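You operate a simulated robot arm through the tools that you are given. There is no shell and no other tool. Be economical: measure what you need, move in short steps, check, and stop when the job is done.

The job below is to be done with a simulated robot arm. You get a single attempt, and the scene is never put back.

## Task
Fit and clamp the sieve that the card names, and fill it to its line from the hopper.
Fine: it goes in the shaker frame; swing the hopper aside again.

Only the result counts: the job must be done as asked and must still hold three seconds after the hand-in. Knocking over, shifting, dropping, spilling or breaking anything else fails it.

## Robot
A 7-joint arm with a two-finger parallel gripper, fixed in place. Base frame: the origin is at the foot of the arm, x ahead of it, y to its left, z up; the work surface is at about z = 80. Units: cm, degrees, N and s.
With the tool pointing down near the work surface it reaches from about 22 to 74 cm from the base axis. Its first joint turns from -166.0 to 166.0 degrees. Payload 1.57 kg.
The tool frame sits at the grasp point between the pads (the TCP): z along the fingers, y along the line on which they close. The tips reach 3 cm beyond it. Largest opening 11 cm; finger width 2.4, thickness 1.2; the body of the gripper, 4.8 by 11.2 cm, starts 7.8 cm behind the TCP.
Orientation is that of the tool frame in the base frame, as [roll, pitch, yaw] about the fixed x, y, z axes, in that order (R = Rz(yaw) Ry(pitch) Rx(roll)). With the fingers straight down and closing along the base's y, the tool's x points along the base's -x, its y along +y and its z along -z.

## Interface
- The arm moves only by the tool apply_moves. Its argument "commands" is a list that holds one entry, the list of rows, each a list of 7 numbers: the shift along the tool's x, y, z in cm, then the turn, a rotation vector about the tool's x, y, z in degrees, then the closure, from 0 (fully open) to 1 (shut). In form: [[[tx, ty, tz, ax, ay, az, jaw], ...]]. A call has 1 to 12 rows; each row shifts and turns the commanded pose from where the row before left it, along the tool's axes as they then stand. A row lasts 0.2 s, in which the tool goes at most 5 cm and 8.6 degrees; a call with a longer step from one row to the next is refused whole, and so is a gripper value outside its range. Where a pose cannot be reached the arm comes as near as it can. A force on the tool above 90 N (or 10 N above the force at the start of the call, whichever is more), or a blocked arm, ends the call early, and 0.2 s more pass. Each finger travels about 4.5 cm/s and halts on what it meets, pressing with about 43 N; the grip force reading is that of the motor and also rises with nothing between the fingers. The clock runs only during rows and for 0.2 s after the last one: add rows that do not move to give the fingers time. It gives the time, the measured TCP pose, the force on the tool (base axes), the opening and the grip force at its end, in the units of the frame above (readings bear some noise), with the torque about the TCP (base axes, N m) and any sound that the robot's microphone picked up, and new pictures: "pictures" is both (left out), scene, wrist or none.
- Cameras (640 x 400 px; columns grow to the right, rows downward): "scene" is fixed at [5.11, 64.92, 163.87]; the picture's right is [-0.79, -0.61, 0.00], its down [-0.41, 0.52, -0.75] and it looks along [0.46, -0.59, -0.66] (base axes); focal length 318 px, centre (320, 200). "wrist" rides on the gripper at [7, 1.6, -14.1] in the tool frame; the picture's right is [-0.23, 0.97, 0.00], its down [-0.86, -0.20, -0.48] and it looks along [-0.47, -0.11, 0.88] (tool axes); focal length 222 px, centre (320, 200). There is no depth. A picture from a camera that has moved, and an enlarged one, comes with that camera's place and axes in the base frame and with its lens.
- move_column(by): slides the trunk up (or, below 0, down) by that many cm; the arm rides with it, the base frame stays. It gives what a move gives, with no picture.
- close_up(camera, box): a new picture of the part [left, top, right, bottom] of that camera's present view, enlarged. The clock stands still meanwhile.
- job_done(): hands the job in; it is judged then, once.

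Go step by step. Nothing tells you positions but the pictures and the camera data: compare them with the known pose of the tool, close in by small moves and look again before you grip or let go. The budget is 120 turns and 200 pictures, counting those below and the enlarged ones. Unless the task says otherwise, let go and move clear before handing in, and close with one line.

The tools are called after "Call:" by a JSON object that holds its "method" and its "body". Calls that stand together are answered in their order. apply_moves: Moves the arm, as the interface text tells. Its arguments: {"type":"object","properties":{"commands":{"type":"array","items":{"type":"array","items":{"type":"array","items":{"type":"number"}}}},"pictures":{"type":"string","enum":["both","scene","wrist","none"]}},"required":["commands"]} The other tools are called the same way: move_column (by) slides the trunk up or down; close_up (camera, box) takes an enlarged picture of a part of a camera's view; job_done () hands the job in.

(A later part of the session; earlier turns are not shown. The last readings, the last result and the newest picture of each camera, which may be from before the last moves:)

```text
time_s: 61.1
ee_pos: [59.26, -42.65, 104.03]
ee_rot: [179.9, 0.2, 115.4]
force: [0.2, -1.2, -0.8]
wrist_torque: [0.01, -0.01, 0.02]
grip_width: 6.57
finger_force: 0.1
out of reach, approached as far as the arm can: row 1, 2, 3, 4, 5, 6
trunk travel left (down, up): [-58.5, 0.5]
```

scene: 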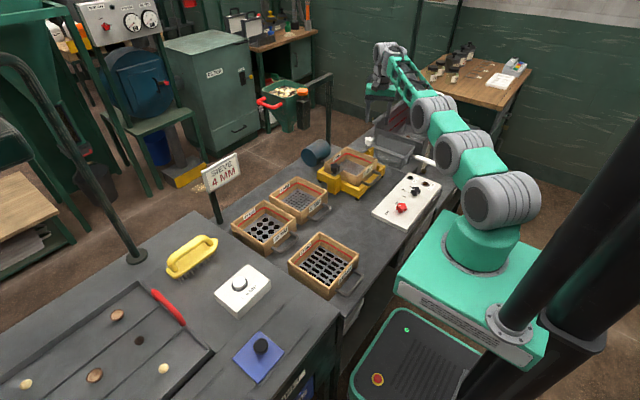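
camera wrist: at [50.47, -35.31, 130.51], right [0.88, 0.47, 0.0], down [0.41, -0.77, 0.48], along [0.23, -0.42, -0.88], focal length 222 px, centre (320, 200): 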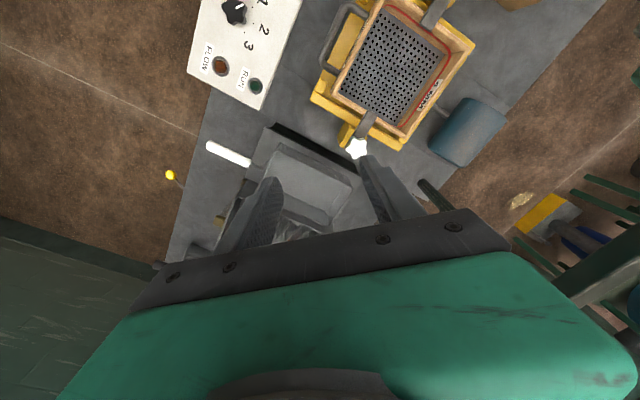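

Call:
{"method": "apply_moves", "body": {"commands": [[[0, 0, 1, 0, 0, -8, 0.4], [0, 0, 1, 0, 0, -8, 0.4], [0, 0, 1, 0, 0, -8, 0.4], [0, 0, 0, 0, 0, -8, 0.4], [0, 0, 0, 0, 0, 0, 0.4]]], "pictures": "scene"}}

```text
time_s: 62.3
ee_pos: [59.31, -42.83, 100.99]
ee_rot: [179.9, 0.1, 147.5]
force: [-0.1, 0.3, -0.9]
wrist_torque: [-0.01, -0.02, 0.0]
grip_width: 6.62
finger_force: 0.1
trunk travel left (down, up): [-58.5, 0.5]
```

scene: 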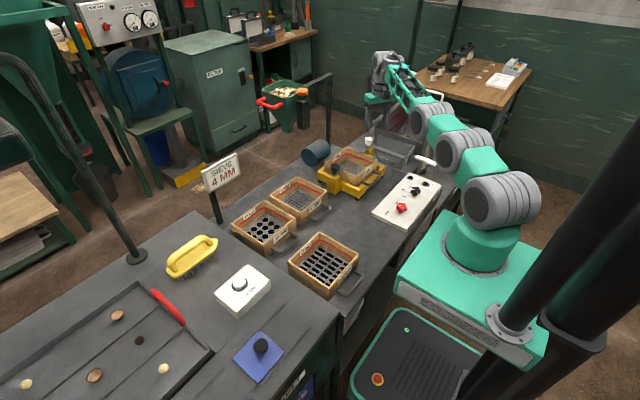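

It responds normally again. Finishing the turn to the original orientation, then moving +y.

Call:
{"method": "apply_moves", "body": {"commands": [[[0, 0, 0, 0, 0, -8, 0.4], [0, 0, 0, 0, 0, -8, 0.4], [0, 0, 0, 0, 0, -8, 0.4], [0, 0, 0, 0, 0, -8, 0.4], [0, 2, 0, 0, 0, 0, 0.4], [0, 2, 0, 0, 0, 0, 0.4], [0, 0, 0, 0, 0, 0, 0.4]]], "pictures": "none"}}

Call:
{"method": "apply_moves", "body": {"commands": [[[0.5, 3, 0, 0, 0, 0, 0.4], [0.5, 3, 0, 0, 0, 0, 0.4], [0.5, 3, 0, 0, 0, 0, 0.4], [0.5, 3, 0, 0, 0, 0, 0.4], [0, 0, 0, 0, 0, 0, 0.4]]], "pictures": "scene"}}

```text
time_s: 63.9
ee_pos: [59.47, -38.69, 101.04]
ee_rot: [-179.9, 0.1, 179.5]
force: [0.5, -0.1, -0.1]
wrist_torque: [-0.04, 0.01, 0.01]
grip_width: 6.64
finger_force: 0.1
trunk travel left (down, up): [-58.5, 0.5]
```

```text
time_s: 65.1
ee_pos: [57.48, -26.86, 101.17]
ee_rot: [-179.9, 0.2, 179.5]
force: [0.3, -0.6, 0.0]
wrist_torque: [-0.01, -0.01, -0.02]
grip_width: 6.61
finger_force: 0.1
trunk travel left (down, up): [-58.5, 0.5]
```

scene: 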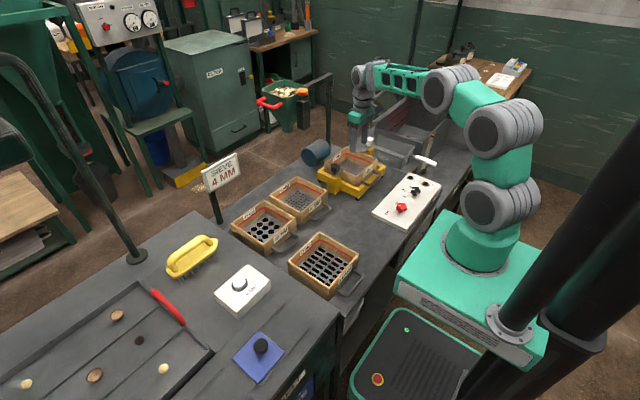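

The arm is back in its normal posture and the bench looks undisturbed. Now I'll pull back, tilt the tool forward and look at the hopper with the wrist camera.

Call:
{"method": "apply_moves", "body": {"commands": [[[3, 2, -3, 0, 0, 0, 0.4], [3, 2, -3, 0, 0, 0, 0.4], [3, 2, -3, 0, 0, 0, 0.4], [3, 2, -3, 0, 0, 0, 0.4], [0, 0, 0, 0, -8.2, 0, 0.4], [0, 0, 0, 0, -8.2, 0, 0.4], [0, 0, 0, 0, -8.2, 0, 0.4], [0, 0, 0, 0, -8.2, 0, 0.4], [0, 0, 0, 0, -8.2, 0, 0.4], [0, 0, 0, 0, -8.2, 0, 0.4], [0, 0, 0, 0, 0, 0, 0.4]]]}}

```text
time_s: 67.5
ee_pos: [45.64, -18.66, 112.99]
ee_rot: [-179.9, 49.5, 179.6]
force: [-0.1, -0.1, -0.6]
wrist_torque: [-0.01, -0.01, -0.02]
grip_width: 6.6
finger_force: 0.0
trunk travel left (down, up): [-58.5, 0.5]
camera wrist: at [30.38, -16.94, 116.86], right [0.16, 0.97, 0.17], down [0.19, -0.2, 0.96], along [0.97, -0.12, -0.22], focal length 222 px, centre (320, 200)
```

scene: 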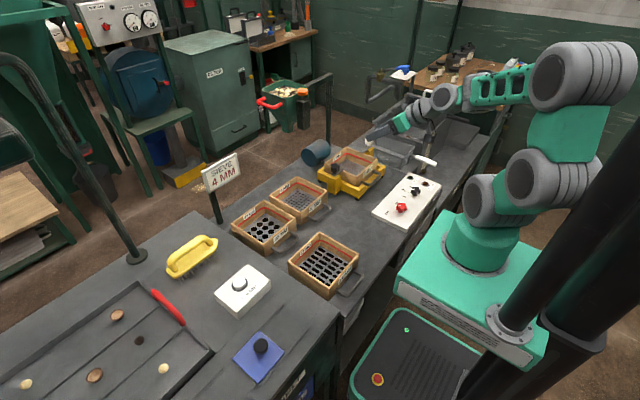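
wrist: 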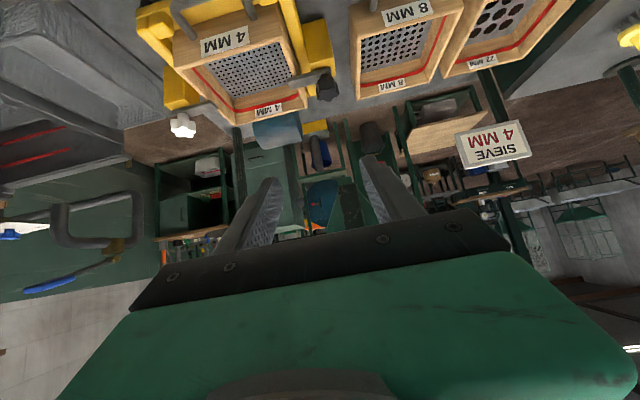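

Call:
{"method": "close_up", "body": {"camera": "wrist", "box": [210, 100, 430, 250]}}

```text
2.67 times, centred on (320, 175) of wrist
camera zoom: at [30.38, -16.94, 116.86], right [0.16, 0.97, 0.17], down [0.19, -0.2, 0.96], along [0.97, -0.12, -0.22], focal length 592 px, centre (320, 267)
```

zoom: 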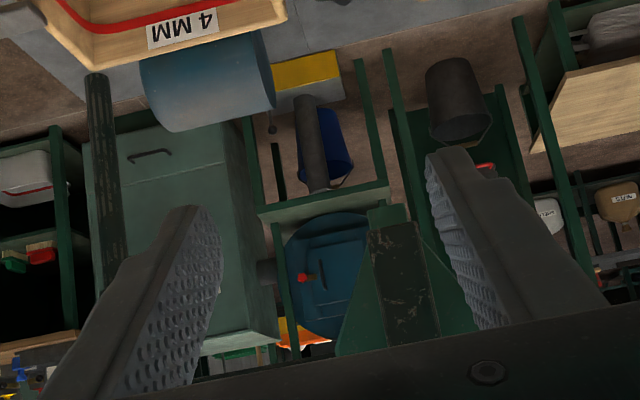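

From both views: hopper centre ≈(83.5,−16.5), spout bottom z≈101, post ≈(84,−44), so its 27.6 cm swing radius lands right over the sieve after a ~57° swing toward me. I'll look closer at the red handle and orange button.

Call:
{"method": "close_up", "body": {"camera": "scene", "box": [250, 75, 335, 140]}}

Call:
{"method": "close_up", "body": {"camera": "wrist", "box": [320, 160, 420, 230]}}

```text
6.15 times, centred on (292, 108) of scene
camera zoom: at [5.11, 64.92, 163.87], right [-0.79, -0.61, 0.0], down [-0.41, 0.52, -0.75], along [0.46, -0.59, -0.66], focal length 1959 px, centre (489, 769)
```

zoom: 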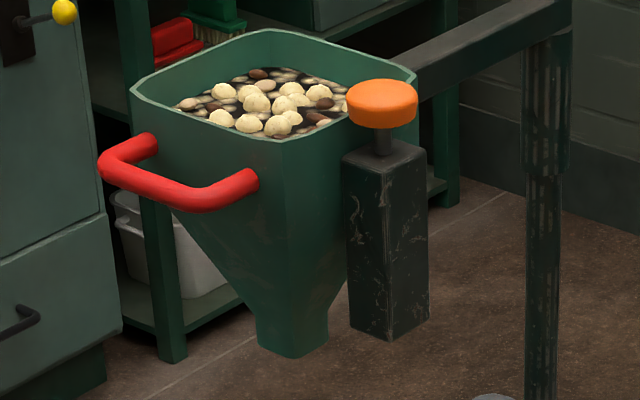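

```text
5.71 times, centred on (370, 195) of wrist
camera zoom: at [30.38, -16.94, 116.86], right [0.16, 0.97, 0.17], down [0.19, -0.2, 0.96], along [0.97, -0.12, -0.22], focal length 1269 px, centre (34, 229)
```

zoom: 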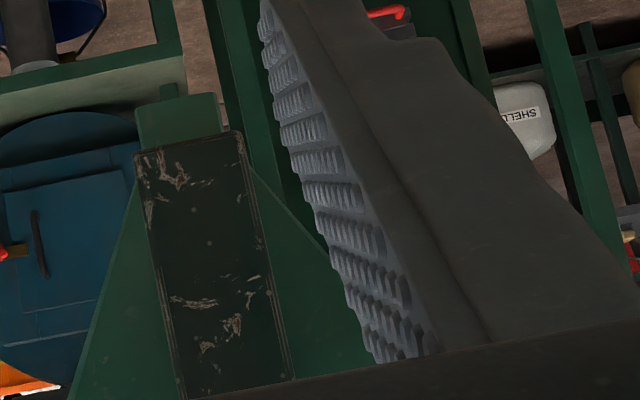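

Handle geometry: bar at y≈−6, x≈80–88, z≈115.6, with a 3.5 cm gap to the hopper. Plan: drop one finger into the loop and draw the hopper round. Approaching above the handle first.

Call:
{"method": "apply_moves", "body": {"commands": [[[-1.52, 3.45, -1.3, 0, 0, 0, 0.455], [-1.52, 3.45, -1.3, 0, 0, 0, 0.455], [-1.52, 3.45, -1.3, 0, 0, 0, 0.455], [-1.52, 3.45, -1.3, 0, 0, 0, 0.455], [-2.44, 0, 2.85, 0, 0, 0, 0.455], [-2.44, 0, 2.85, 0, 0, 0, 0.455], [-2.44, 0, 2.85, 0, 0, 0, 0.455], [-2.44, 0, 2.85, 0, 0, 0, 0.455], [-2.44, 0, 2.85, 0, 0, 0, 0.455], [-2.44, 0, 2.85, 0, 0, 0, 0.455], [0, 0, 0, 0, 0, 0, 0.455]]]}}

Call:
{"method": "close_up", "body": {"camera": "scene", "box": [240, 50, 380, 150]}}

Call:
{"method": "close_up", "body": {"camera": "wrist", "box": [200, 100, 440, 250]}}

```text
time_s: 69.9
ee_pos: [68.24, -5.14, 120.8]
ee_rot: [-179.9, 49.4, 179.7]
force: [0.4, 0.0, 0.1]
wrist_torque: [0.02, 0.01, 0.01]
grip_width: 6.01
finger_force: 0.1
trunk travel left (down, up): [-58.5, 0.5]
camera wrist: at [53.12, -3.39, 124.75], right [0.16, 0.97, 0.17], down [0.19, -0.2, 0.96], along [0.97, -0.12, -0.22], focal length 222 px, centre (320, 200)
```

scene: 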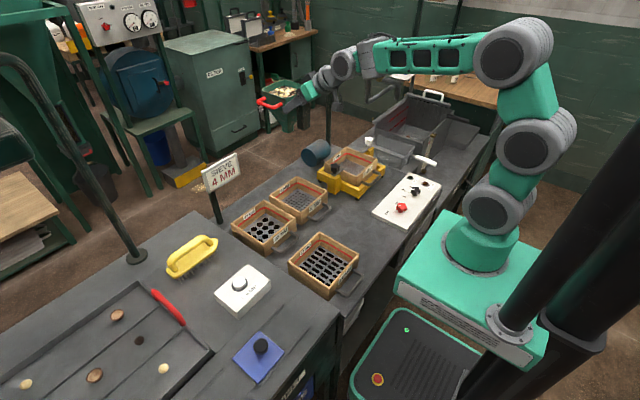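
wrist: 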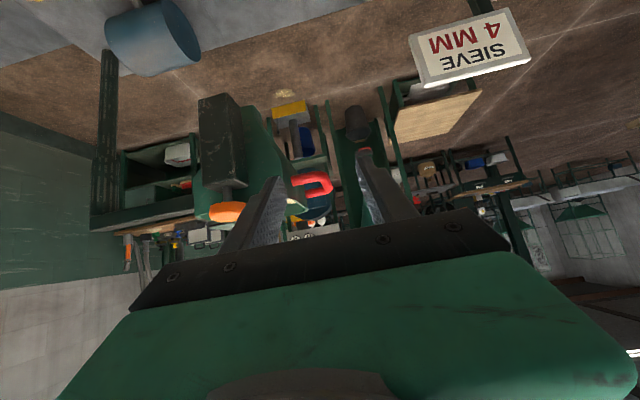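

```text
4.00 times, centred on (310, 100) of scene
camera zoom: at [5.11, 64.92, 163.87], right [-0.79, -0.61, 0.0], down [-0.41, 0.52, -0.75], along [0.46, -0.59, -0.66], focal length 1273 px, centre (360, 600)
```

zoom: 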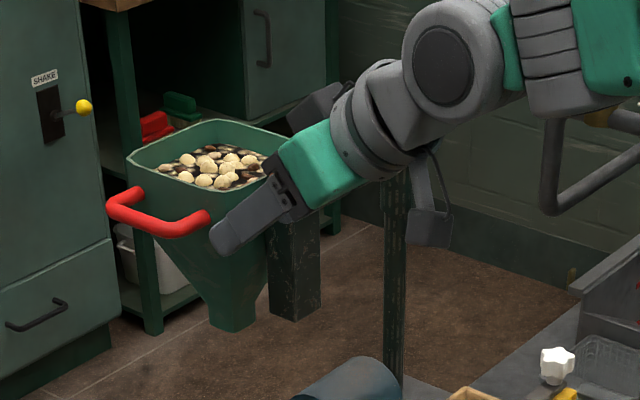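

```text
2.67 times, centred on (320, 175) of wrist
camera zoom: at [53.12, -3.39, 124.75], right [0.16, 0.97, 0.17], down [0.19, -0.2, 0.96], along [0.97, -0.12, -0.22], focal length 592 px, centre (320, 267)
```

zoom: 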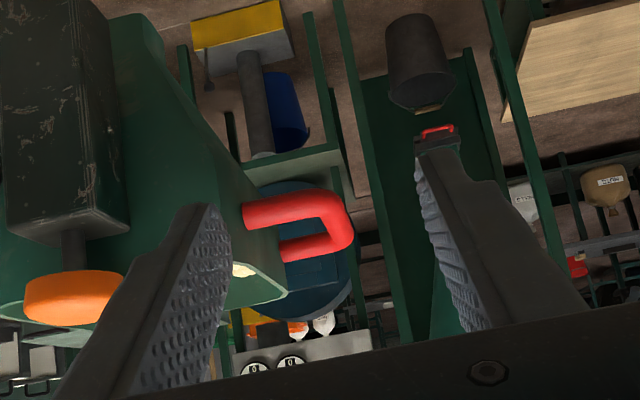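

The view confirms the near leg at x≈80, z≈115.6, and the left finger lined up with the gap. Moving forward over the loop.

Call:
{"method": "apply_moves", "body": {"commands": [[[-2.24, 0.1, 2.62, 0, 0, 0, 0.455], [-2.24, 0.1, 2.62, 0, 0, 0, 0.455], [-2.24, 0.1, 2.62, 0, 0, 0, 0.455], [-2.24, 0, 2.62, 0, 0, 0, 0.455], [0, 0, 0, 0, 0, 0, 0.455]]]}}

Call:
{"method": "close_up", "body": {"camera": "scene", "box": [240, 60, 340, 140]}}

Call:
{"method": "close_up", "body": {"camera": "wrist", "box": [200, 100, 440, 250]}}

```text
time_s: 71.1
ee_pos: [82.13, -4.86, 120.83]
ee_rot: [-179.9, 49.4, 179.6]
force: [0.5, 0.7, 0.0]
wrist_torque: [0.0, 0.02, 0.03]
grip_width: 6.01
finger_force: 0.0
trunk travel left (down, up): [-58.5, 0.5]
camera wrist: at [66.88, -3.09, 124.84], right [0.16, 0.97, 0.17], down [0.19, -0.2, 0.96], along [0.97, -0.12, -0.22], focal length 222 px, centre (320, 200)
```

scene: 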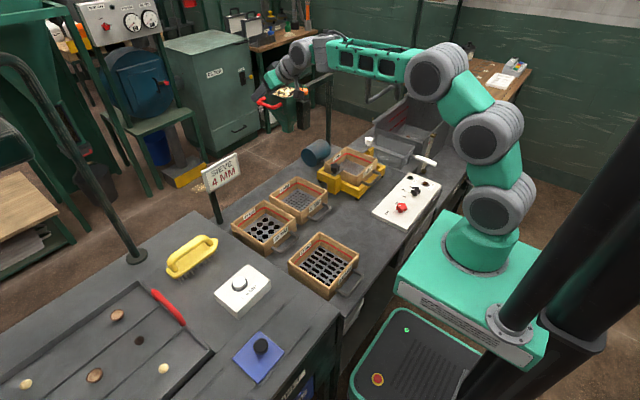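
wrist: 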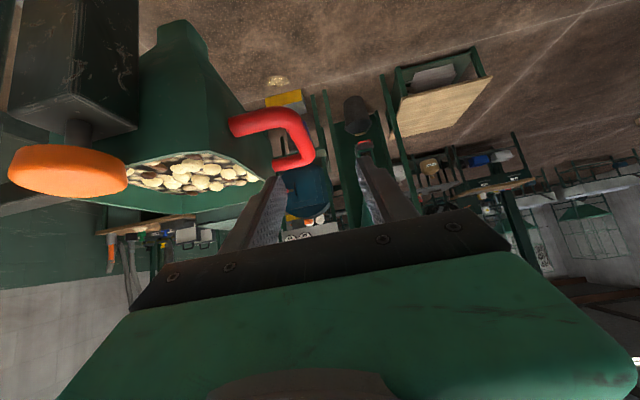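

```text
5.00 times, centred on (290, 100) of scene
camera zoom: at [5.11, 64.92, 163.87], right [-0.79, -0.61, 0.0], down [-0.41, 0.52, -0.75], along [0.46, -0.59, -0.66], focal length 1592 px, centre (470, 700)
```

zoom: 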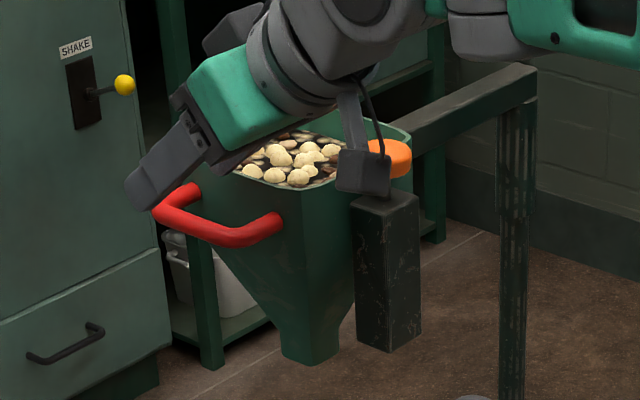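

```text
2.67 times, centred on (320, 175) of wrist
camera zoom: at [66.88, -3.09, 124.84], right [0.16, 0.97, 0.17], down [0.19, -0.2, 0.96], along [0.97, -0.12, -0.22], focal length 592 px, centre (320, 267)
```

zoom: 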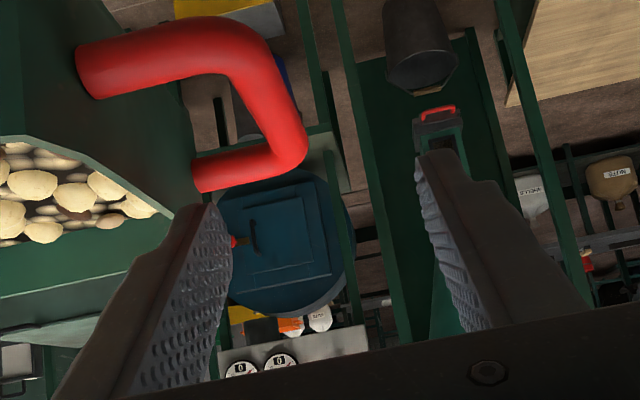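

The finger is above the middle of the loop (x 79.6–87.8). Lowering it vertically into the loop.

Call:
{"method": "apply_moves", "body": {"commands": [[[1.17, 0, 1.0, 0, 0, 0, 0.455], [1.17, 0, 1.0, 0, 0, 0, 0.455], [1.17, 0, 1.0, 0, 0, 0, 0.455], [0, 0, 0, 0, 0, 0, 0.455]]], "pictures": "none"}}

Call:
{"method": "close_up", "body": {"camera": "scene", "box": [240, 60, 340, 140]}}

Call:
{"method": "close_up", "body": {"camera": "wrist", "box": [180, 60, 440, 240]}}

```text
time_s: 72.1
ee_pos: [82.04, -4.85, 116.26]
ee_rot: [-179.9, 49.4, 179.6]
force: [-1.0, -0.1, 0.7]
wrist_torque: [-0.01, 0.01, 0.01]
grip_width: 6.01
finger_force: 0.0
trunk travel left (down, up): [-58.5, 0.5]
```

```text
5.00 times, centred on (290, 100) of scene
camera zoom: at [5.11, 64.92, 163.87], right [-0.79, -0.61, 0.0], down [-0.41, 0.52, -0.75], along [0.46, -0.59, -0.66], focal length 1592 px, centre (470, 700)
```

zoom: 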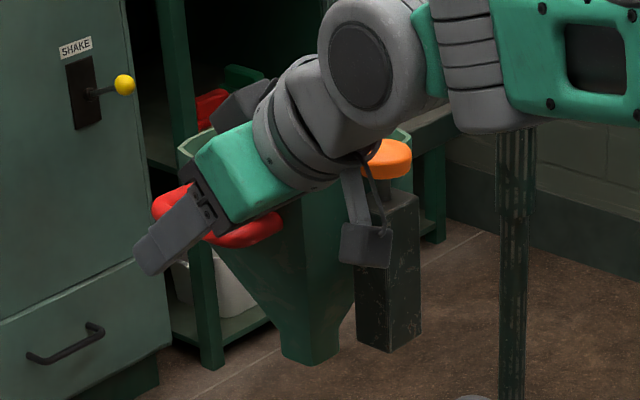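

```text
2.22 times, centred on (310, 150) of wrist
camera zoom: at [66.95, -3.09, 120.25], right [0.16, 0.97, 0.17], down [0.19, -0.2, 0.96], along [0.97, -0.12, -0.22], focal length 494 px, centre (342, 311)
```

zoom: 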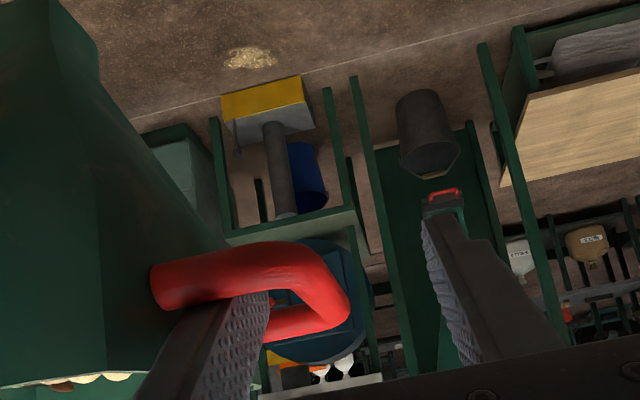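

The finger is hooked inside the loop. Now drawing the hopper round the post along its arc, first about 15°.

Call:
{"method": "apply_moves", "body": {"commands": [[[1.07, -0.15, -1.25, -1.14, 0, -0.975, 0.455], [1.07, -0.13, -1.25, -1.14, 0, -0.975, 0.455], [1.07, -0.21, -1.24, -1.14, 0, -0.975, 0.455], [1.06, -0.18, -1.24, -1.14, 0, -0.975, 0.455], [1.06, -0.26, -1.23, -1.14, 0, -0.975, 0.455], [1.05, -0.22, -1.23, -1.14, 0, -0.975, 0.455], [0, 0, 0, 0, 0, 0, 0.455]]], "pictures": "wrist"}}

Call:
{"method": "close_up", "body": {"camera": "scene", "box": [240, 50, 380, 160]}}

```text
time_s: 73.7
ee_pos: [72.24, -6.63, 116.15]
ee_rot: [180.0, 49.3, -171.5]
force: [0.3, -0.2, 0.0]
wrist_torque: [-0.02, 0.01, 0.09]
grip_width: 6.0
finger_force: 0.0
trunk travel left (down, up): [-58.5, 0.5]
camera wrist: at [57.0, -7.22, 120.11], right [0.0, 0.98, 0.17], down [0.22, -0.17, 0.96], along [0.97, 0.04, -0.22], focal length 222 px, centre (320, 200)
```

wrist: 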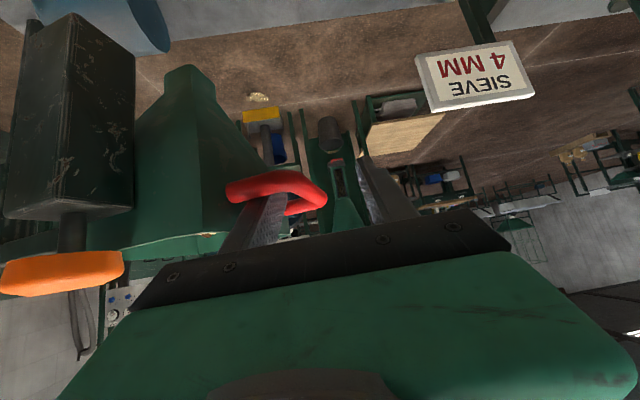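

```text
3.64 times, centred on (310, 105) of scene
camera zoom: at [5.11, 64.92, 163.87], right [-0.79, -0.61, 0.0], down [-0.41, 0.52, -0.75], along [0.46, -0.59, -0.66], focal length 1158 px, centre (356, 546)
```

zoom: 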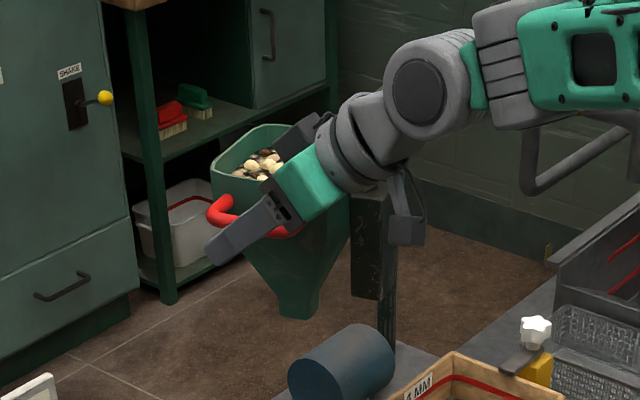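

The hopper swings easily. Continuing to about 40°.

Call:
{"method": "apply_moves", "body": {"commands": [[[1.05, -0.34, -1.23, -1.14, 0, -0.975, 0.455], [1.05, -0.3, -1.23, -1.14, 0, -0.975, 0.455], [1.04, -0.39, -1.22, -1.14, 0, -0.975, 0.455], [1.04, -0.35, -1.22, -1.14, 0, -0.975, 0.455], [1.03, -0.45, -1.21, -1.14, 0, -0.975, 0.455], [1.03, -0.4, -1.21, -1.14, 0, -0.975, 0.455], [1.02, -0.49, -1.2, -1.14, 0, -0.975, 0.455], [1.02, -0.45, -1.2, -1.14, 0, -0.975, 0.455], [1.01, -0.55, -1.18, -1.14, 0, -0.975, 0.455], [1.01, -0.5, -1.18, -1.14, 0, -0.975, 0.455], [0, 0, 0, 0, 0, 0, 0.455]]], "pictures": "both"}}

Call:
{"method": "close_up", "body": {"camera": "scene", "box": [270, 60, 430, 200]}}

```text
time_s: 76.1
ee_pos: [58.21, -14.86, 116.11]
ee_rot: [179.9, 49.3, -156.8]
force: [0.3, 0.5, 0.6]
wrist_torque: [0.03, -0.02, 0.01]
grip_width: 5.98
finger_force: 0.1
trunk travel left (down, up): [-58.5, 0.5]
camera wrist: at [43.65, -19.47, 120.12], right [-0.25, 0.95, 0.17], down [0.26, -0.11, 0.96], along [0.93, 0.29, -0.22], focal length 222 px, centre (320, 200)
```

scene: 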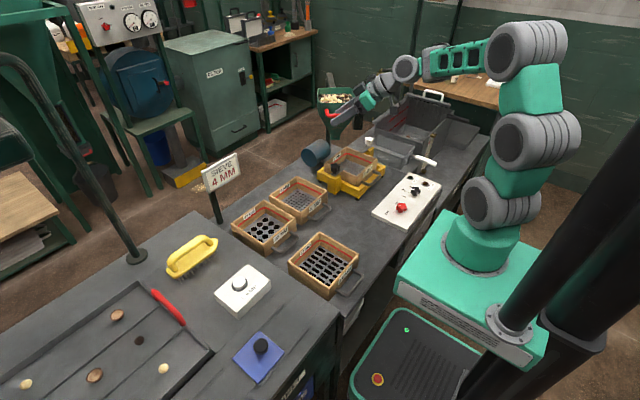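
wrist: 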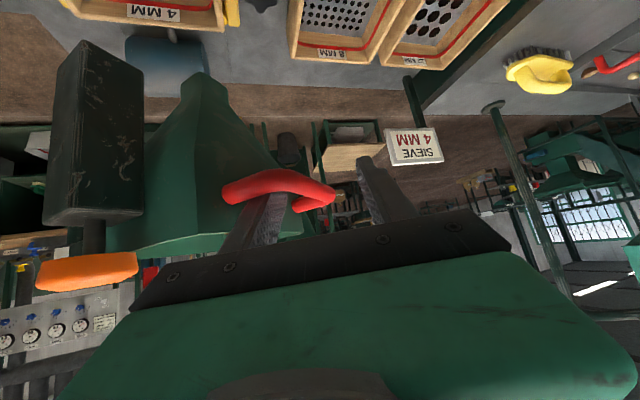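

```text
2.86 times, centred on (350, 130) of scene
camera zoom: at [5.11, 64.92, 163.87], right [-0.79, -0.61, 0.0], down [-0.41, 0.52, -0.75], along [0.46, -0.59, -0.66], focal length 910 px, centre (234, 400)
```

zoom: 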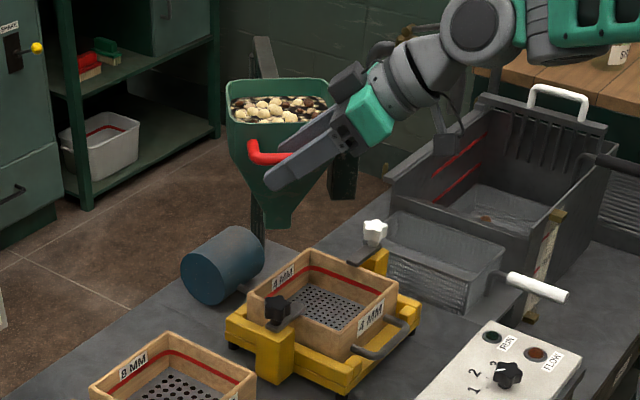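

Spout now at about (65,−23); it needs ~15° more to be over the sieve centre.

Call:
{"method": "apply_moves", "body": {"commands": [[[1.0, -0.6, -1.17, -1.14, 0, -0.975, 0.455], [0.99, -0.55, -1.16, -1.14, 0, -0.975, 0.455], [0.99, -0.65, -1.16, -1.14, 0, -0.975, 0.455], [0.98, -0.61, -1.15, -1.14, 0, -0.975, 0.455], [0.8, -0.55, -0.95, -1.0, 0, -0.85, 0.455], [0, 0, 0, 0, 0, 0, 0.455]]], "pictures": "both"}}

Call:
{"method": "close_up", "body": {"camera": "scene", "box": [290, 70, 430, 200]}}

```text
time_s: 77.5
ee_pos: [52.87, -20.6, 116.4]
ee_rot: [179.9, 49.3, -149.4]
force: [-2.1, -1.6, -0.2]
wrist_torque: [0.0, 0.07, -0.08]
grip_width: 6.0
finger_force: 0.0
trunk travel left (down, up): [-58.5, 0.5]
camera wrist: at [38.98, -27.09, 120.27], right [-0.37, 0.91, 0.17], down [0.27, -0.07, 0.96], along [0.89, 0.4, -0.22], focal length 222 px, centre (320, 200)
```

scene: 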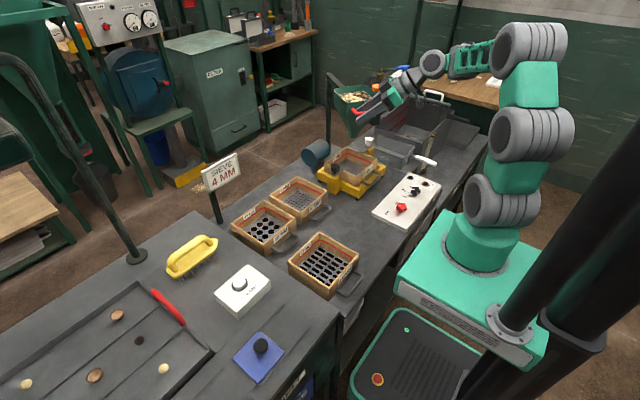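
wrist: 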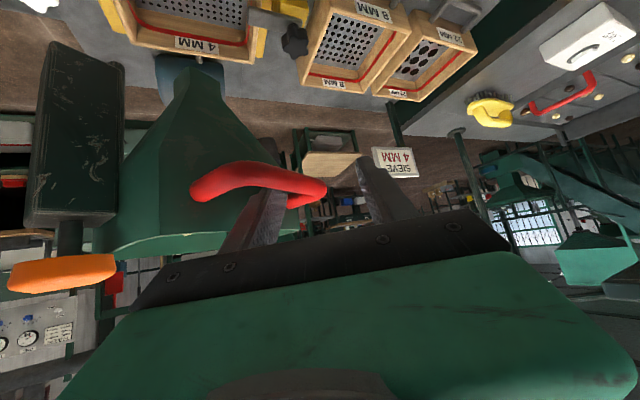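

```text
3.08 times, centred on (360, 135) of scene
camera zoom: at [5.11, 64.92, 163.87], right [-0.79, -0.61, 0.0], down [-0.41, 0.52, -0.75], along [0.46, -0.59, -0.66], focal length 980 px, centre (197, 400)
```

zoom: 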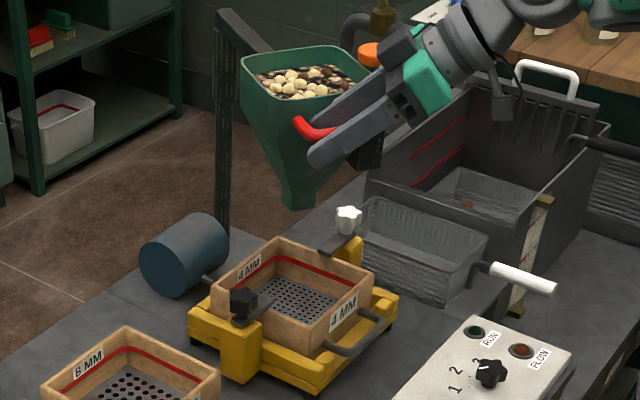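

Spout at about (60.5,−27.9), nearly centred over the sieve; a final ~2° nudge.

Call:
{"method": "apply_moves", "body": {"commands": [[[0.7, -0.5, -0.82, -0.8, 0, -0.7, 0.455], [0, 0, 0, 0, 0, 0, 0.455]]], "pictures": "wrist"}}

Call:
{"method": "close_up", "body": {"camera": "scene", "box": [310, 70, 420, 200]}}

Call:
{"method": "close_up", "body": {"camera": "wrist", "box": [0, 0, 340, 300]}}

```text
time_s: 78.1
ee_pos: [52.38, -21.55, 116.56]
ee_rot: [180.0, 49.4, -148.3]
force: [-1.8, 0.5, 0.5]
wrist_torque: [-0.02, 0.0, 0.04]
grip_width: 5.93
finger_force: 0.1
trunk travel left (down, up): [-58.5, 0.5]
camera wrist: at [38.53, -28.23, 120.34], right [-0.39, 0.91, 0.17], down [0.27, -0.07, 0.96], along [0.88, 0.42, -0.22], focal length 222 px, centre (320, 200)
```

wrist: 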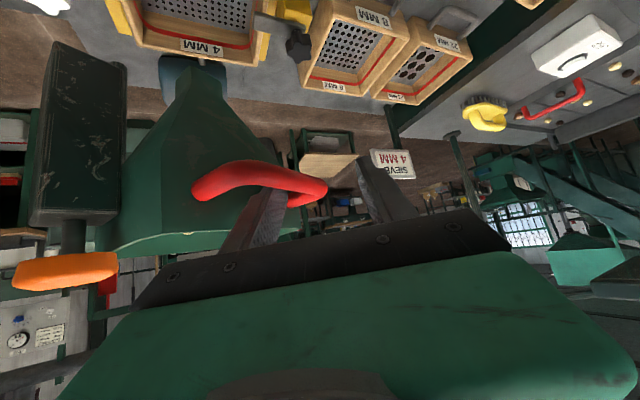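

```text
3.08 times, centred on (365, 135) of scene
camera zoom: at [5.11, 64.92, 163.87], right [-0.79, -0.61, 0.0], down [-0.41, 0.52, -0.75], along [0.46, -0.59, -0.66], focal length 980 px, centre (182, 400)
```

zoom: 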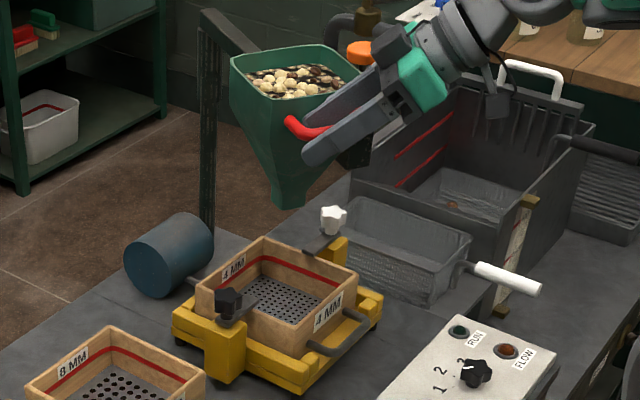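

```text
1.33 times, centred on (170, 150) of wrist
camera zoom: at [38.53, -28.23, 120.34], right [-0.39, 0.91, 0.17], down [0.27, -0.07, 0.96], along [0.88, 0.42, -0.22], focal length 296 px, centre (520, 267)
```

zoom: 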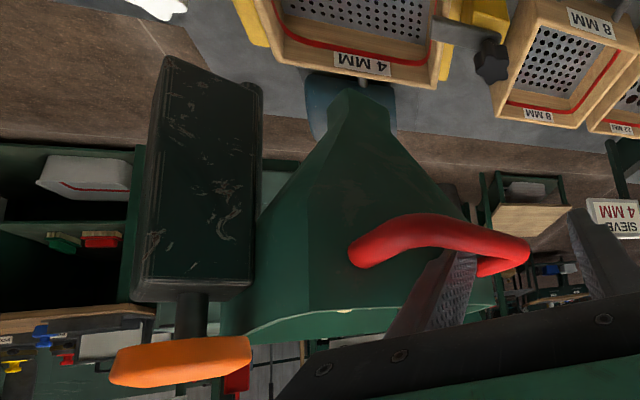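

The spout is over the sieve. I'll lift the finger out of the handle, back off, and square up the tool for the orange button.

Call:
{"method": "apply_moves", "body": {"commands": [[[-1.52, 0, -1.3, 0, 0, 0, 0.455], [-1.52, 0, -1.3, 0, 0, 0, 0.455], [-1.52, 0, -1.3, 0, 0, 0, 0.455], [1.75, 0, -2.05, 0, 0, 0, 0.455], [1.75, 0, -2.05, 0, 0, 0, 0.8], [1.75, 0, -2.05, 0, 0, 0, 1], [1.75, 0, -2.05, 0, 0, 0, 1], [0, 0, 0, 5.5, 0, 4.7, 1], [0, 0, 0, 5.5, 0, 4.7, 1], [0, 0, 0, 5.5, 0, 4.7, 1], [0, 0, 0, 5.5, 0, 4.7, 1], [0, 0, 0, 0, 0, 0, 1]]]}}

Call:
{"method": "close_up", "body": {"camera": "scene", "box": [310, 60, 430, 200]}}

```text
time_s: 80.7
ee_pos: [43.11, -27.3, 122.36]
ee_rot: [179.9, 49.3, -177.4]
force: [0.3, -0.7, 0.0]
wrist_torque: [0.01, 0.04, 0.0]
grip_width: 0.0
finger_force: 21.2
trunk travel left (down, up): [-58.5, 0.5]
camera wrist: at [27.77, -26.47, 126.29], right [0.1, 0.98, 0.17], down [0.2, -0.19, 0.96], along [0.97, -0.06, -0.22], focal length 222 px, centre (320, 200)
```

scene: 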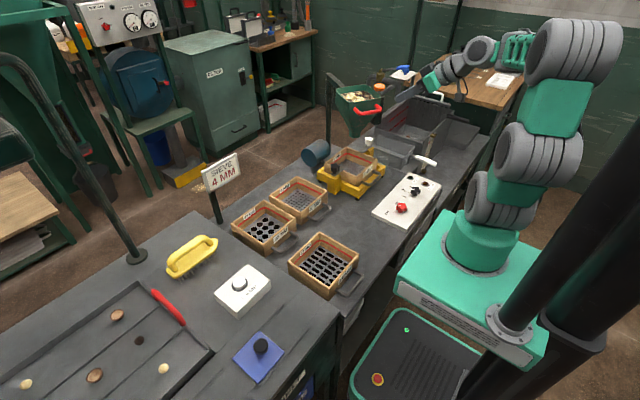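
wrist: 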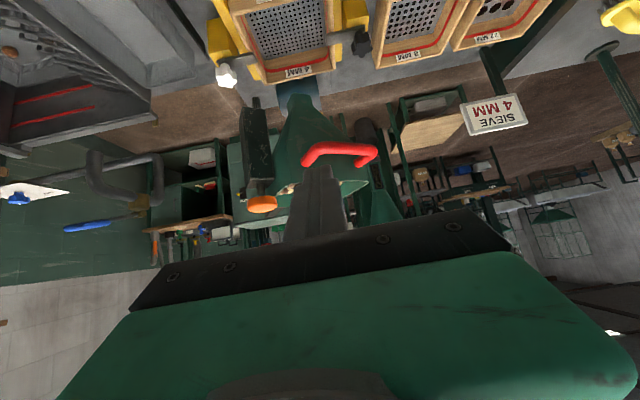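

```text
2.86 times, centred on (370, 130) of scene
camera zoom: at [5.11, 64.92, 163.87], right [-0.79, -0.61, 0.0], down [-0.41, 0.52, -0.75], along [0.46, -0.59, -0.66], focal length 910 px, centre (177, 400)
```

zoom: 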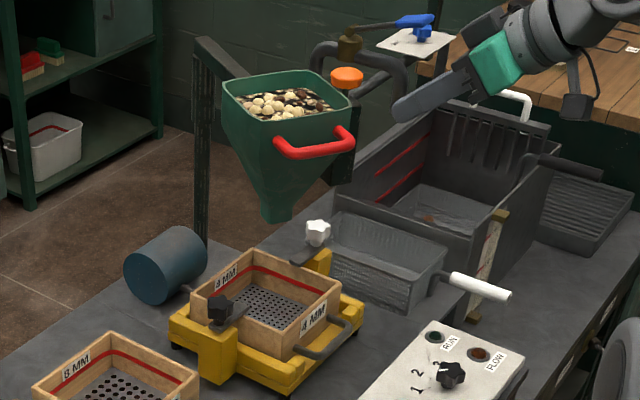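

Spout is centred over the sieve; the orange button is at about (56,−35.7), top z≈120. Moving the closed fingertips just above it.

Call:
{"method": "apply_moves", "body": {"commands": [[[-1.97, 0, -1.69, 0, 0, 0, 1], [-1.8, -2.25, 2.1, 0, 0, 0, 1], [-1.8, -2.25, 2.1, 0, 0, 0, 1], [-1.8, -2.25, 2.1, 0, 0, 0, 1], [-1.76, -2.25, 2.06, 0, 0, 0, 1], [0, 0, 0, 0, 0, 0, 1]]]}}

Call:
{"method": "close_up", "body": {"camera": "scene", "box": [320, 60, 420, 140]}}

Call:
{"method": "close_up", "body": {"camera": "wrist", "box": [220, 120, 420, 245]}}

```text
time_s: 82.1
ee_pos: [54.65, -35.77, 124.92]
ee_rot: [-179.9, 49.4, -177.1]
force: [-0.5, -0.5, -0.2]
wrist_torque: [-0.03, 0.01, 0.0]
grip_width: 0.01
finger_force: 21.2
trunk travel left (down, up): [-58.5, 0.5]
camera wrist: at [39.3, -34.87, 128.8], right [0.1, 0.98, 0.17], down [0.2, -0.19, 0.96], along [0.97, -0.06, -0.22], focal length 222 px, centre (320, 200)
```

scene: 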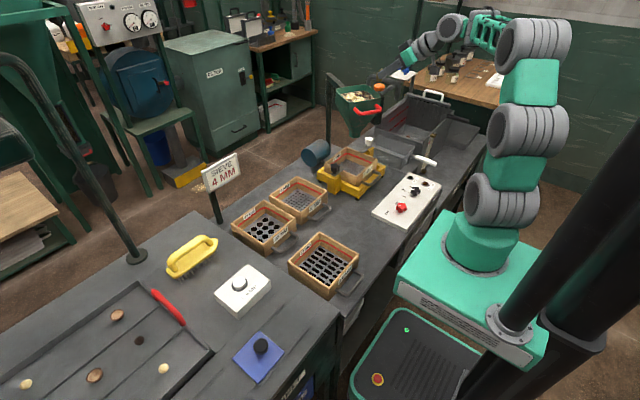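
wrist: 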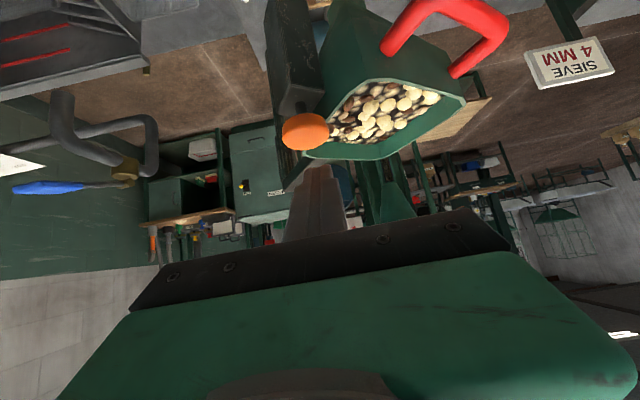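

```text
5.00 times, centred on (370, 100) of scene
camera zoom: at [5.11, 64.92, 163.87], right [-0.79, -0.61, 0.0], down [-0.41, 0.52, -0.75], along [0.46, -0.59, -0.66], focal length 1592 px, centre (70, 700)
```

zoom: 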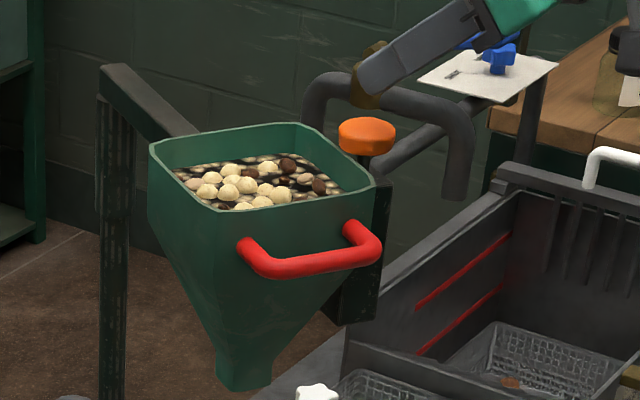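

```text
3.20 times, centred on (320, 182) of wrist
camera zoom: at [39.3, -34.87, 128.8], right [0.1, 0.98, 0.17], down [0.2, -0.19, 0.96], along [0.97, -0.06, -0.22], focal length 711 px, centre (320, 256)
```

zoom: 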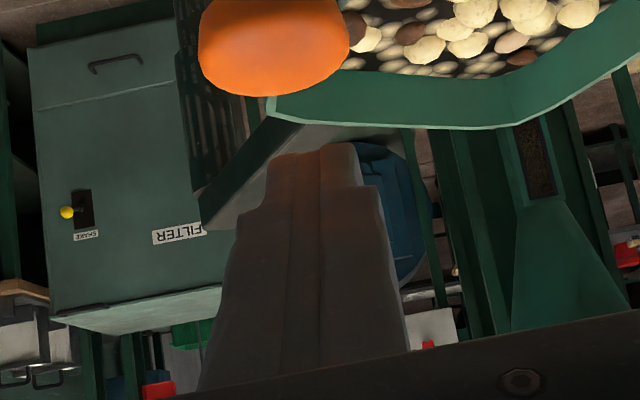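

Aligned above the button. Pressing down gently in small steps and watching force, sound and flow.

Call:
{"method": "apply_moves", "body": {"commands": [[[0.76, -0.25, 0.35, 0, 0, 0, 1], [0.61, 0, 0.52, 0, 0, 0, 1], [0, 0, 0, 0, 0, 0, 1]]], "pictures": "none"}}

Call:
{"method": "apply_moves", "body": {"commands": [[[0.3, 0, 0.26, 0, 0, 0, 1], [0.3, 0, 0.26, 0, 0, 0, 1]]], "pictures": "scene"}}

Call:
{"method": "close_up", "body": {"camera": "scene", "box": [310, 60, 430, 220]}}

```text
time_s: 82.9
ee_pos: [54.32, -36.05, 123.27]
ee_rot: [180.0, 49.4, -177.1]
force: [-0.5, -0.2, 0.0]
wrist_torque: [-0.03, 0.02, 0.02]
grip_width: 0.0
finger_force: 21.3
trunk travel left (down, up): [-58.5, 0.5]
```

```text
time_s: 83.5
ee_pos: [54.19, -36.09, 122.58]
ee_rot: [-179.9, 49.6, -177.0]
force: [-0.2, -0.2, 0.4]
wrist_torque: [-0.02, 0.02, 0.0]
grip_width: 0.0
finger_force: 21.2
trunk travel left (down, up): [-58.5, 0.5]
```

scene: 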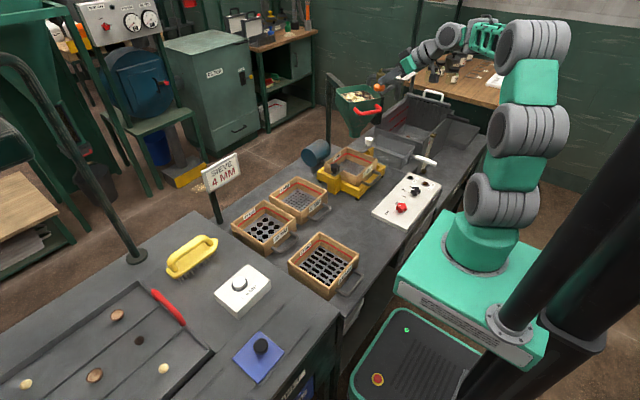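

```text
2.50 times, centred on (370, 140) of scene
camera zoom: at [5.11, 64.92, 163.87], right [-0.79, -0.61, 0.0], down [-0.41, 0.52, -0.75], along [0.46, -0.59, -0.66], focal length 796 px, centre (195, 350)
```

zoom: 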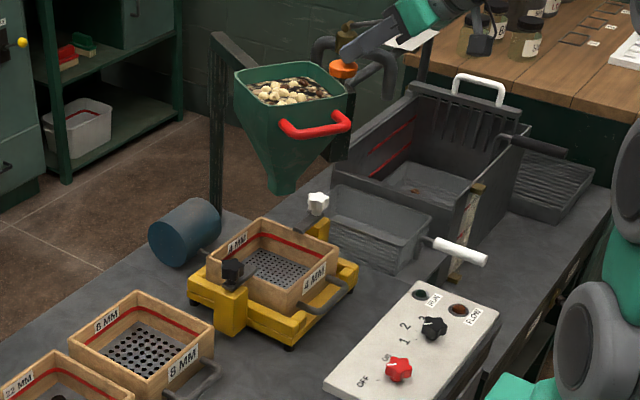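

No contact yet; continuing down in small steps.

Call:
{"method": "apply_moves", "body": {"commands": [[[0.3, 0, 0.26, 0, 0, 0, 1], [0, 0, 0, 0, 0, 0, 1]]], "pictures": "none"}}

Call:
{"method": "apply_moves", "body": {"commands": [[[0.3, 0, 0.26, 0, 0, 0, 1]]], "pictures": "none"}}

Call:
{"method": "apply_moves", "body": {"commands": [[[0.23, 0, 0.2, 0, 0, 0, 1]]], "pictures": "none"}}

Call:
{"method": "close_up", "body": {"camera": "scene", "box": [320, 60, 430, 200]}}

```text
time_s: 84.1
ee_pos: [54.27, -36.02, 122.16]
ee_rot: [-179.9, 49.5, -177.0]
force: [0.7, -0.7, 2.9]
wrist_torque: [0.02, -0.01, 0.0]
grip_width: 0.02
finger_force: 21.1
trunk travel left (down, up): [-58.5, 0.5]
```

```text
time_s: 84.5
ee_pos: [54.24, -36.01, 121.87]
ee_rot: [-179.9, 49.4, -177.1]
force: [0.0, 0.4, 3.9]
wrist_torque: [0.0, -0.04, 0.01]
grip_width: 0.01
finger_force: 21.4
trunk travel left (down, up): [-58.5, 0.5]
heard: click
```

```text
time_s: 84.9
ee_pos: [54.3, -36.09, 121.52]
ee_rot: [-179.9, 49.4, -177.1]
force: [-1.7, 1.0, 3.9]
wrist_torque: [0.03, -0.04, 0.03]
grip_width: 0.01
finger_force: 21.1
trunk travel left (down, up): [-58.5, 0.5]
```

```text
2.86 times, centred on (375, 130) of scene
camera zoom: at [5.11, 64.92, 163.87], right [-0.79, -0.61, 0.0], down [-0.41, 0.52, -0.75], along [0.46, -0.59, -0.66], focal length 910 px, centre (163, 400)
```

zoom: 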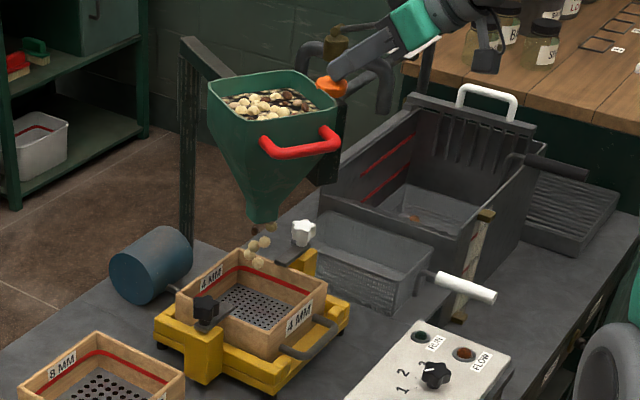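

A click, and material is falling from the spout. I'll hold briefly and watch the level.

Call:
{"method": "apply_moves", "body": {"commands": [[[0, 0, 0, 0, 0, 0, 1]]], "pictures": "none"}}

Call:
{"method": "close_up", "body": {"camera": "scene", "box": [315, 100, 400, 200]}}

```text
time_s: 85.3
ee_pos: [54.3, -36.09, 121.5]
ee_rot: [-179.9, 49.4, -177.2]
force: [-1.2, 1.0, 4.2]
wrist_torque: [0.04, -0.01, 0.01]
grip_width: 0.02
finger_force: 20.9
trunk travel left (down, up): [-58.5, 0.5]
```

```text
4.00 times, centred on (358, 150) of scene
camera zoom: at [5.11, 64.92, 163.87], right [-0.79, -0.61, 0.0], down [-0.41, 0.52, -0.75], along [0.46, -0.59, -0.66], focal length 1273 px, centre (170, 400)
```

zoom: 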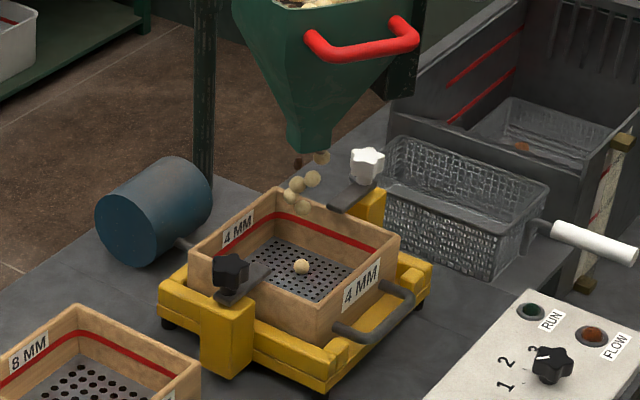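

Pieces are landing inside the sieve. Holding another second.

Call:
{"method": "apply_moves", "body": {"commands": [[[0, 0, 0, 0, 0, 0, 1], [0, 0, 0, 0, 0, 0, 1], [0, 0, 0, 0, 0, 0, 1], [0, 0, 0, 0, 0, 0, 1]]], "pictures": "none"}}

Call:
{"method": "close_up", "body": {"camera": "scene", "box": [315, 100, 400, 200]}}

```text
time_s: 86.3
ee_pos: [54.33, -36.03, 121.57]
ee_rot: [-179.9, 49.4, -177.1]
force: [0.3, 2.3, 3.8]
wrist_torque: [0.05, -0.05, 0.06]
grip_width: 0.0
finger_force: 21.1
trunk travel left (down, up): [-58.5, 0.5]
```

```text
4.00 times, centred on (358, 150) of scene
camera zoom: at [5.11, 64.92, 163.87], right [-0.79, -0.61, 0.0], down [-0.41, 0.52, -0.75], along [0.46, -0.59, -0.66], focal length 1273 px, centre (170, 400)
```

zoom: 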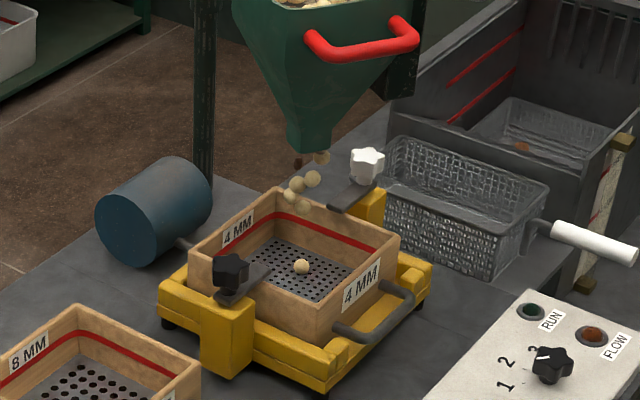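

Call:
{"method": "apply_moves", "body": {"commands": [[[0, 0, 0, 0, 0, 0, 1], [0, 0, 0, 0, 0, 0, 1], [0, 0, 0, 0, 0, 0, 1], [0, 0, 0, 0, 0, 0, 1], [0, 0, 0, 0, 0, 0, 1], [0, 0, 0, 0, 0, 0, 1]]], "pictures": "none"}}

Call:
{"method": "close_up", "body": {"camera": "scene", "box": [330, 130, 390, 190]}}

Call:
{"method": "close_up", "body": {"camera": "scene", "box": [320, 60, 420, 140]}}

```text
time_s: 87.7
ee_pos: [54.4, -36.09, 121.62]
ee_rot: [-179.9, 49.3, -177.1]
force: [-0.1, 1.8, 3.9]
wrist_torque: [0.08, -0.04, 0.05]
grip_width: 0.0
finger_force: 21.4
trunk travel left (down, up): [-58.5, 0.5]
```

```text
6.67 times, centred on (360, 160) of scene
camera zoom: at [5.11, 64.92, 163.87], right [-0.79, -0.61, 0.0], down [-0.41, 0.52, -0.75], along [0.46, -0.59, -0.66], focal length 2122 px, centre (53, 467)
```

zoom: 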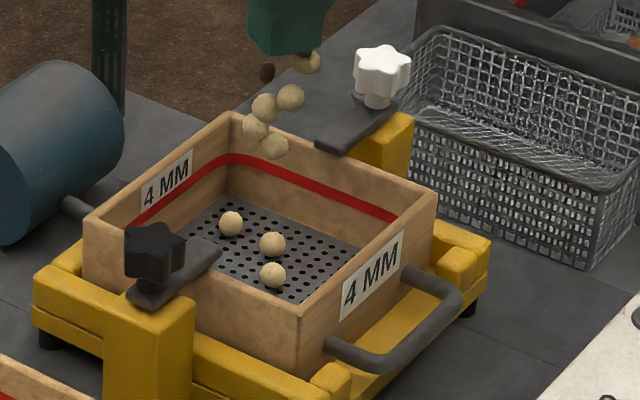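

```text
5.00 times, centred on (370, 100) of scene
camera zoom: at [5.11, 64.92, 163.87], right [-0.79, -0.61, 0.0], down [-0.41, 0.52, -0.75], along [0.46, -0.59, -0.66], focal length 1592 px, centre (70, 700)
```

zoom: 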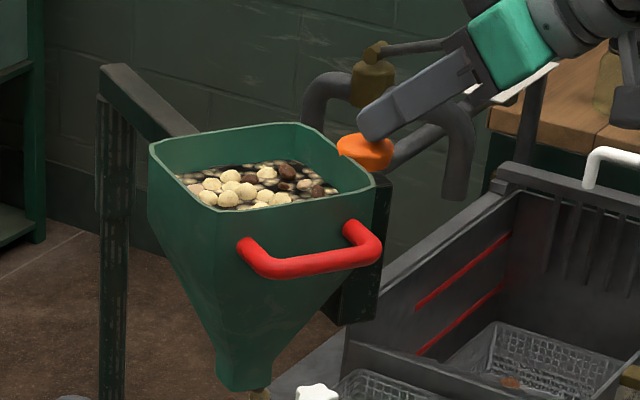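

The level is building slowly. Holding on, checking regularly.

Call:
{"method": "apply_moves", "body": {"commands": [[[0, 0, 0, 0, 0, 0, 1], [0, 0, 0, 0, 0, 0, 1], [0, 0, 0, 0, 0, 0, 1], [0, 0, 0, 0, 0, 0, 1], [0, 0, 0, 0, 0, 0, 1], [0, 0, 0, 0, 0, 0, 1], [0, 0, 0, 0, 0, 0, 1], [0, 0, 0, 0, 0, 0, 1], [0, 0, 0, 0, 0, 0, 1], [0, 0, 0, 0, 0, 0, 1]]], "pictures": "none"}}

Call:
{"method": "close_up", "body": {"camera": "scene", "box": [330, 130, 390, 190]}}

```text
time_s: 89.9
ee_pos: [54.38, -36.07, 121.54]
ee_rot: [-179.8, 49.4, -177.2]
force: [-0.1, 1.0, 5.3]
wrist_torque: [0.02, -0.07, 0.02]
grip_width: 0.0
finger_force: 21.6
trunk travel left (down, up): [-58.5, 0.5]
```

```text
6.67 times, centred on (360, 160) of scene
camera zoom: at [5.11, 64.92, 163.87], right [-0.79, -0.61, 0.0], down [-0.41, 0.52, -0.75], along [0.46, -0.59, -0.66], focal length 2122 px, centre (53, 467)
```

zoom: 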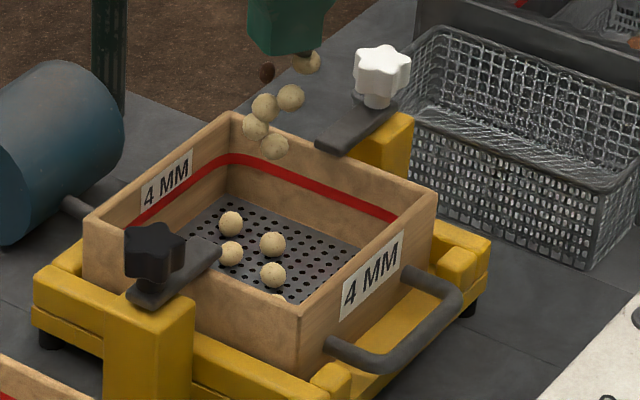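

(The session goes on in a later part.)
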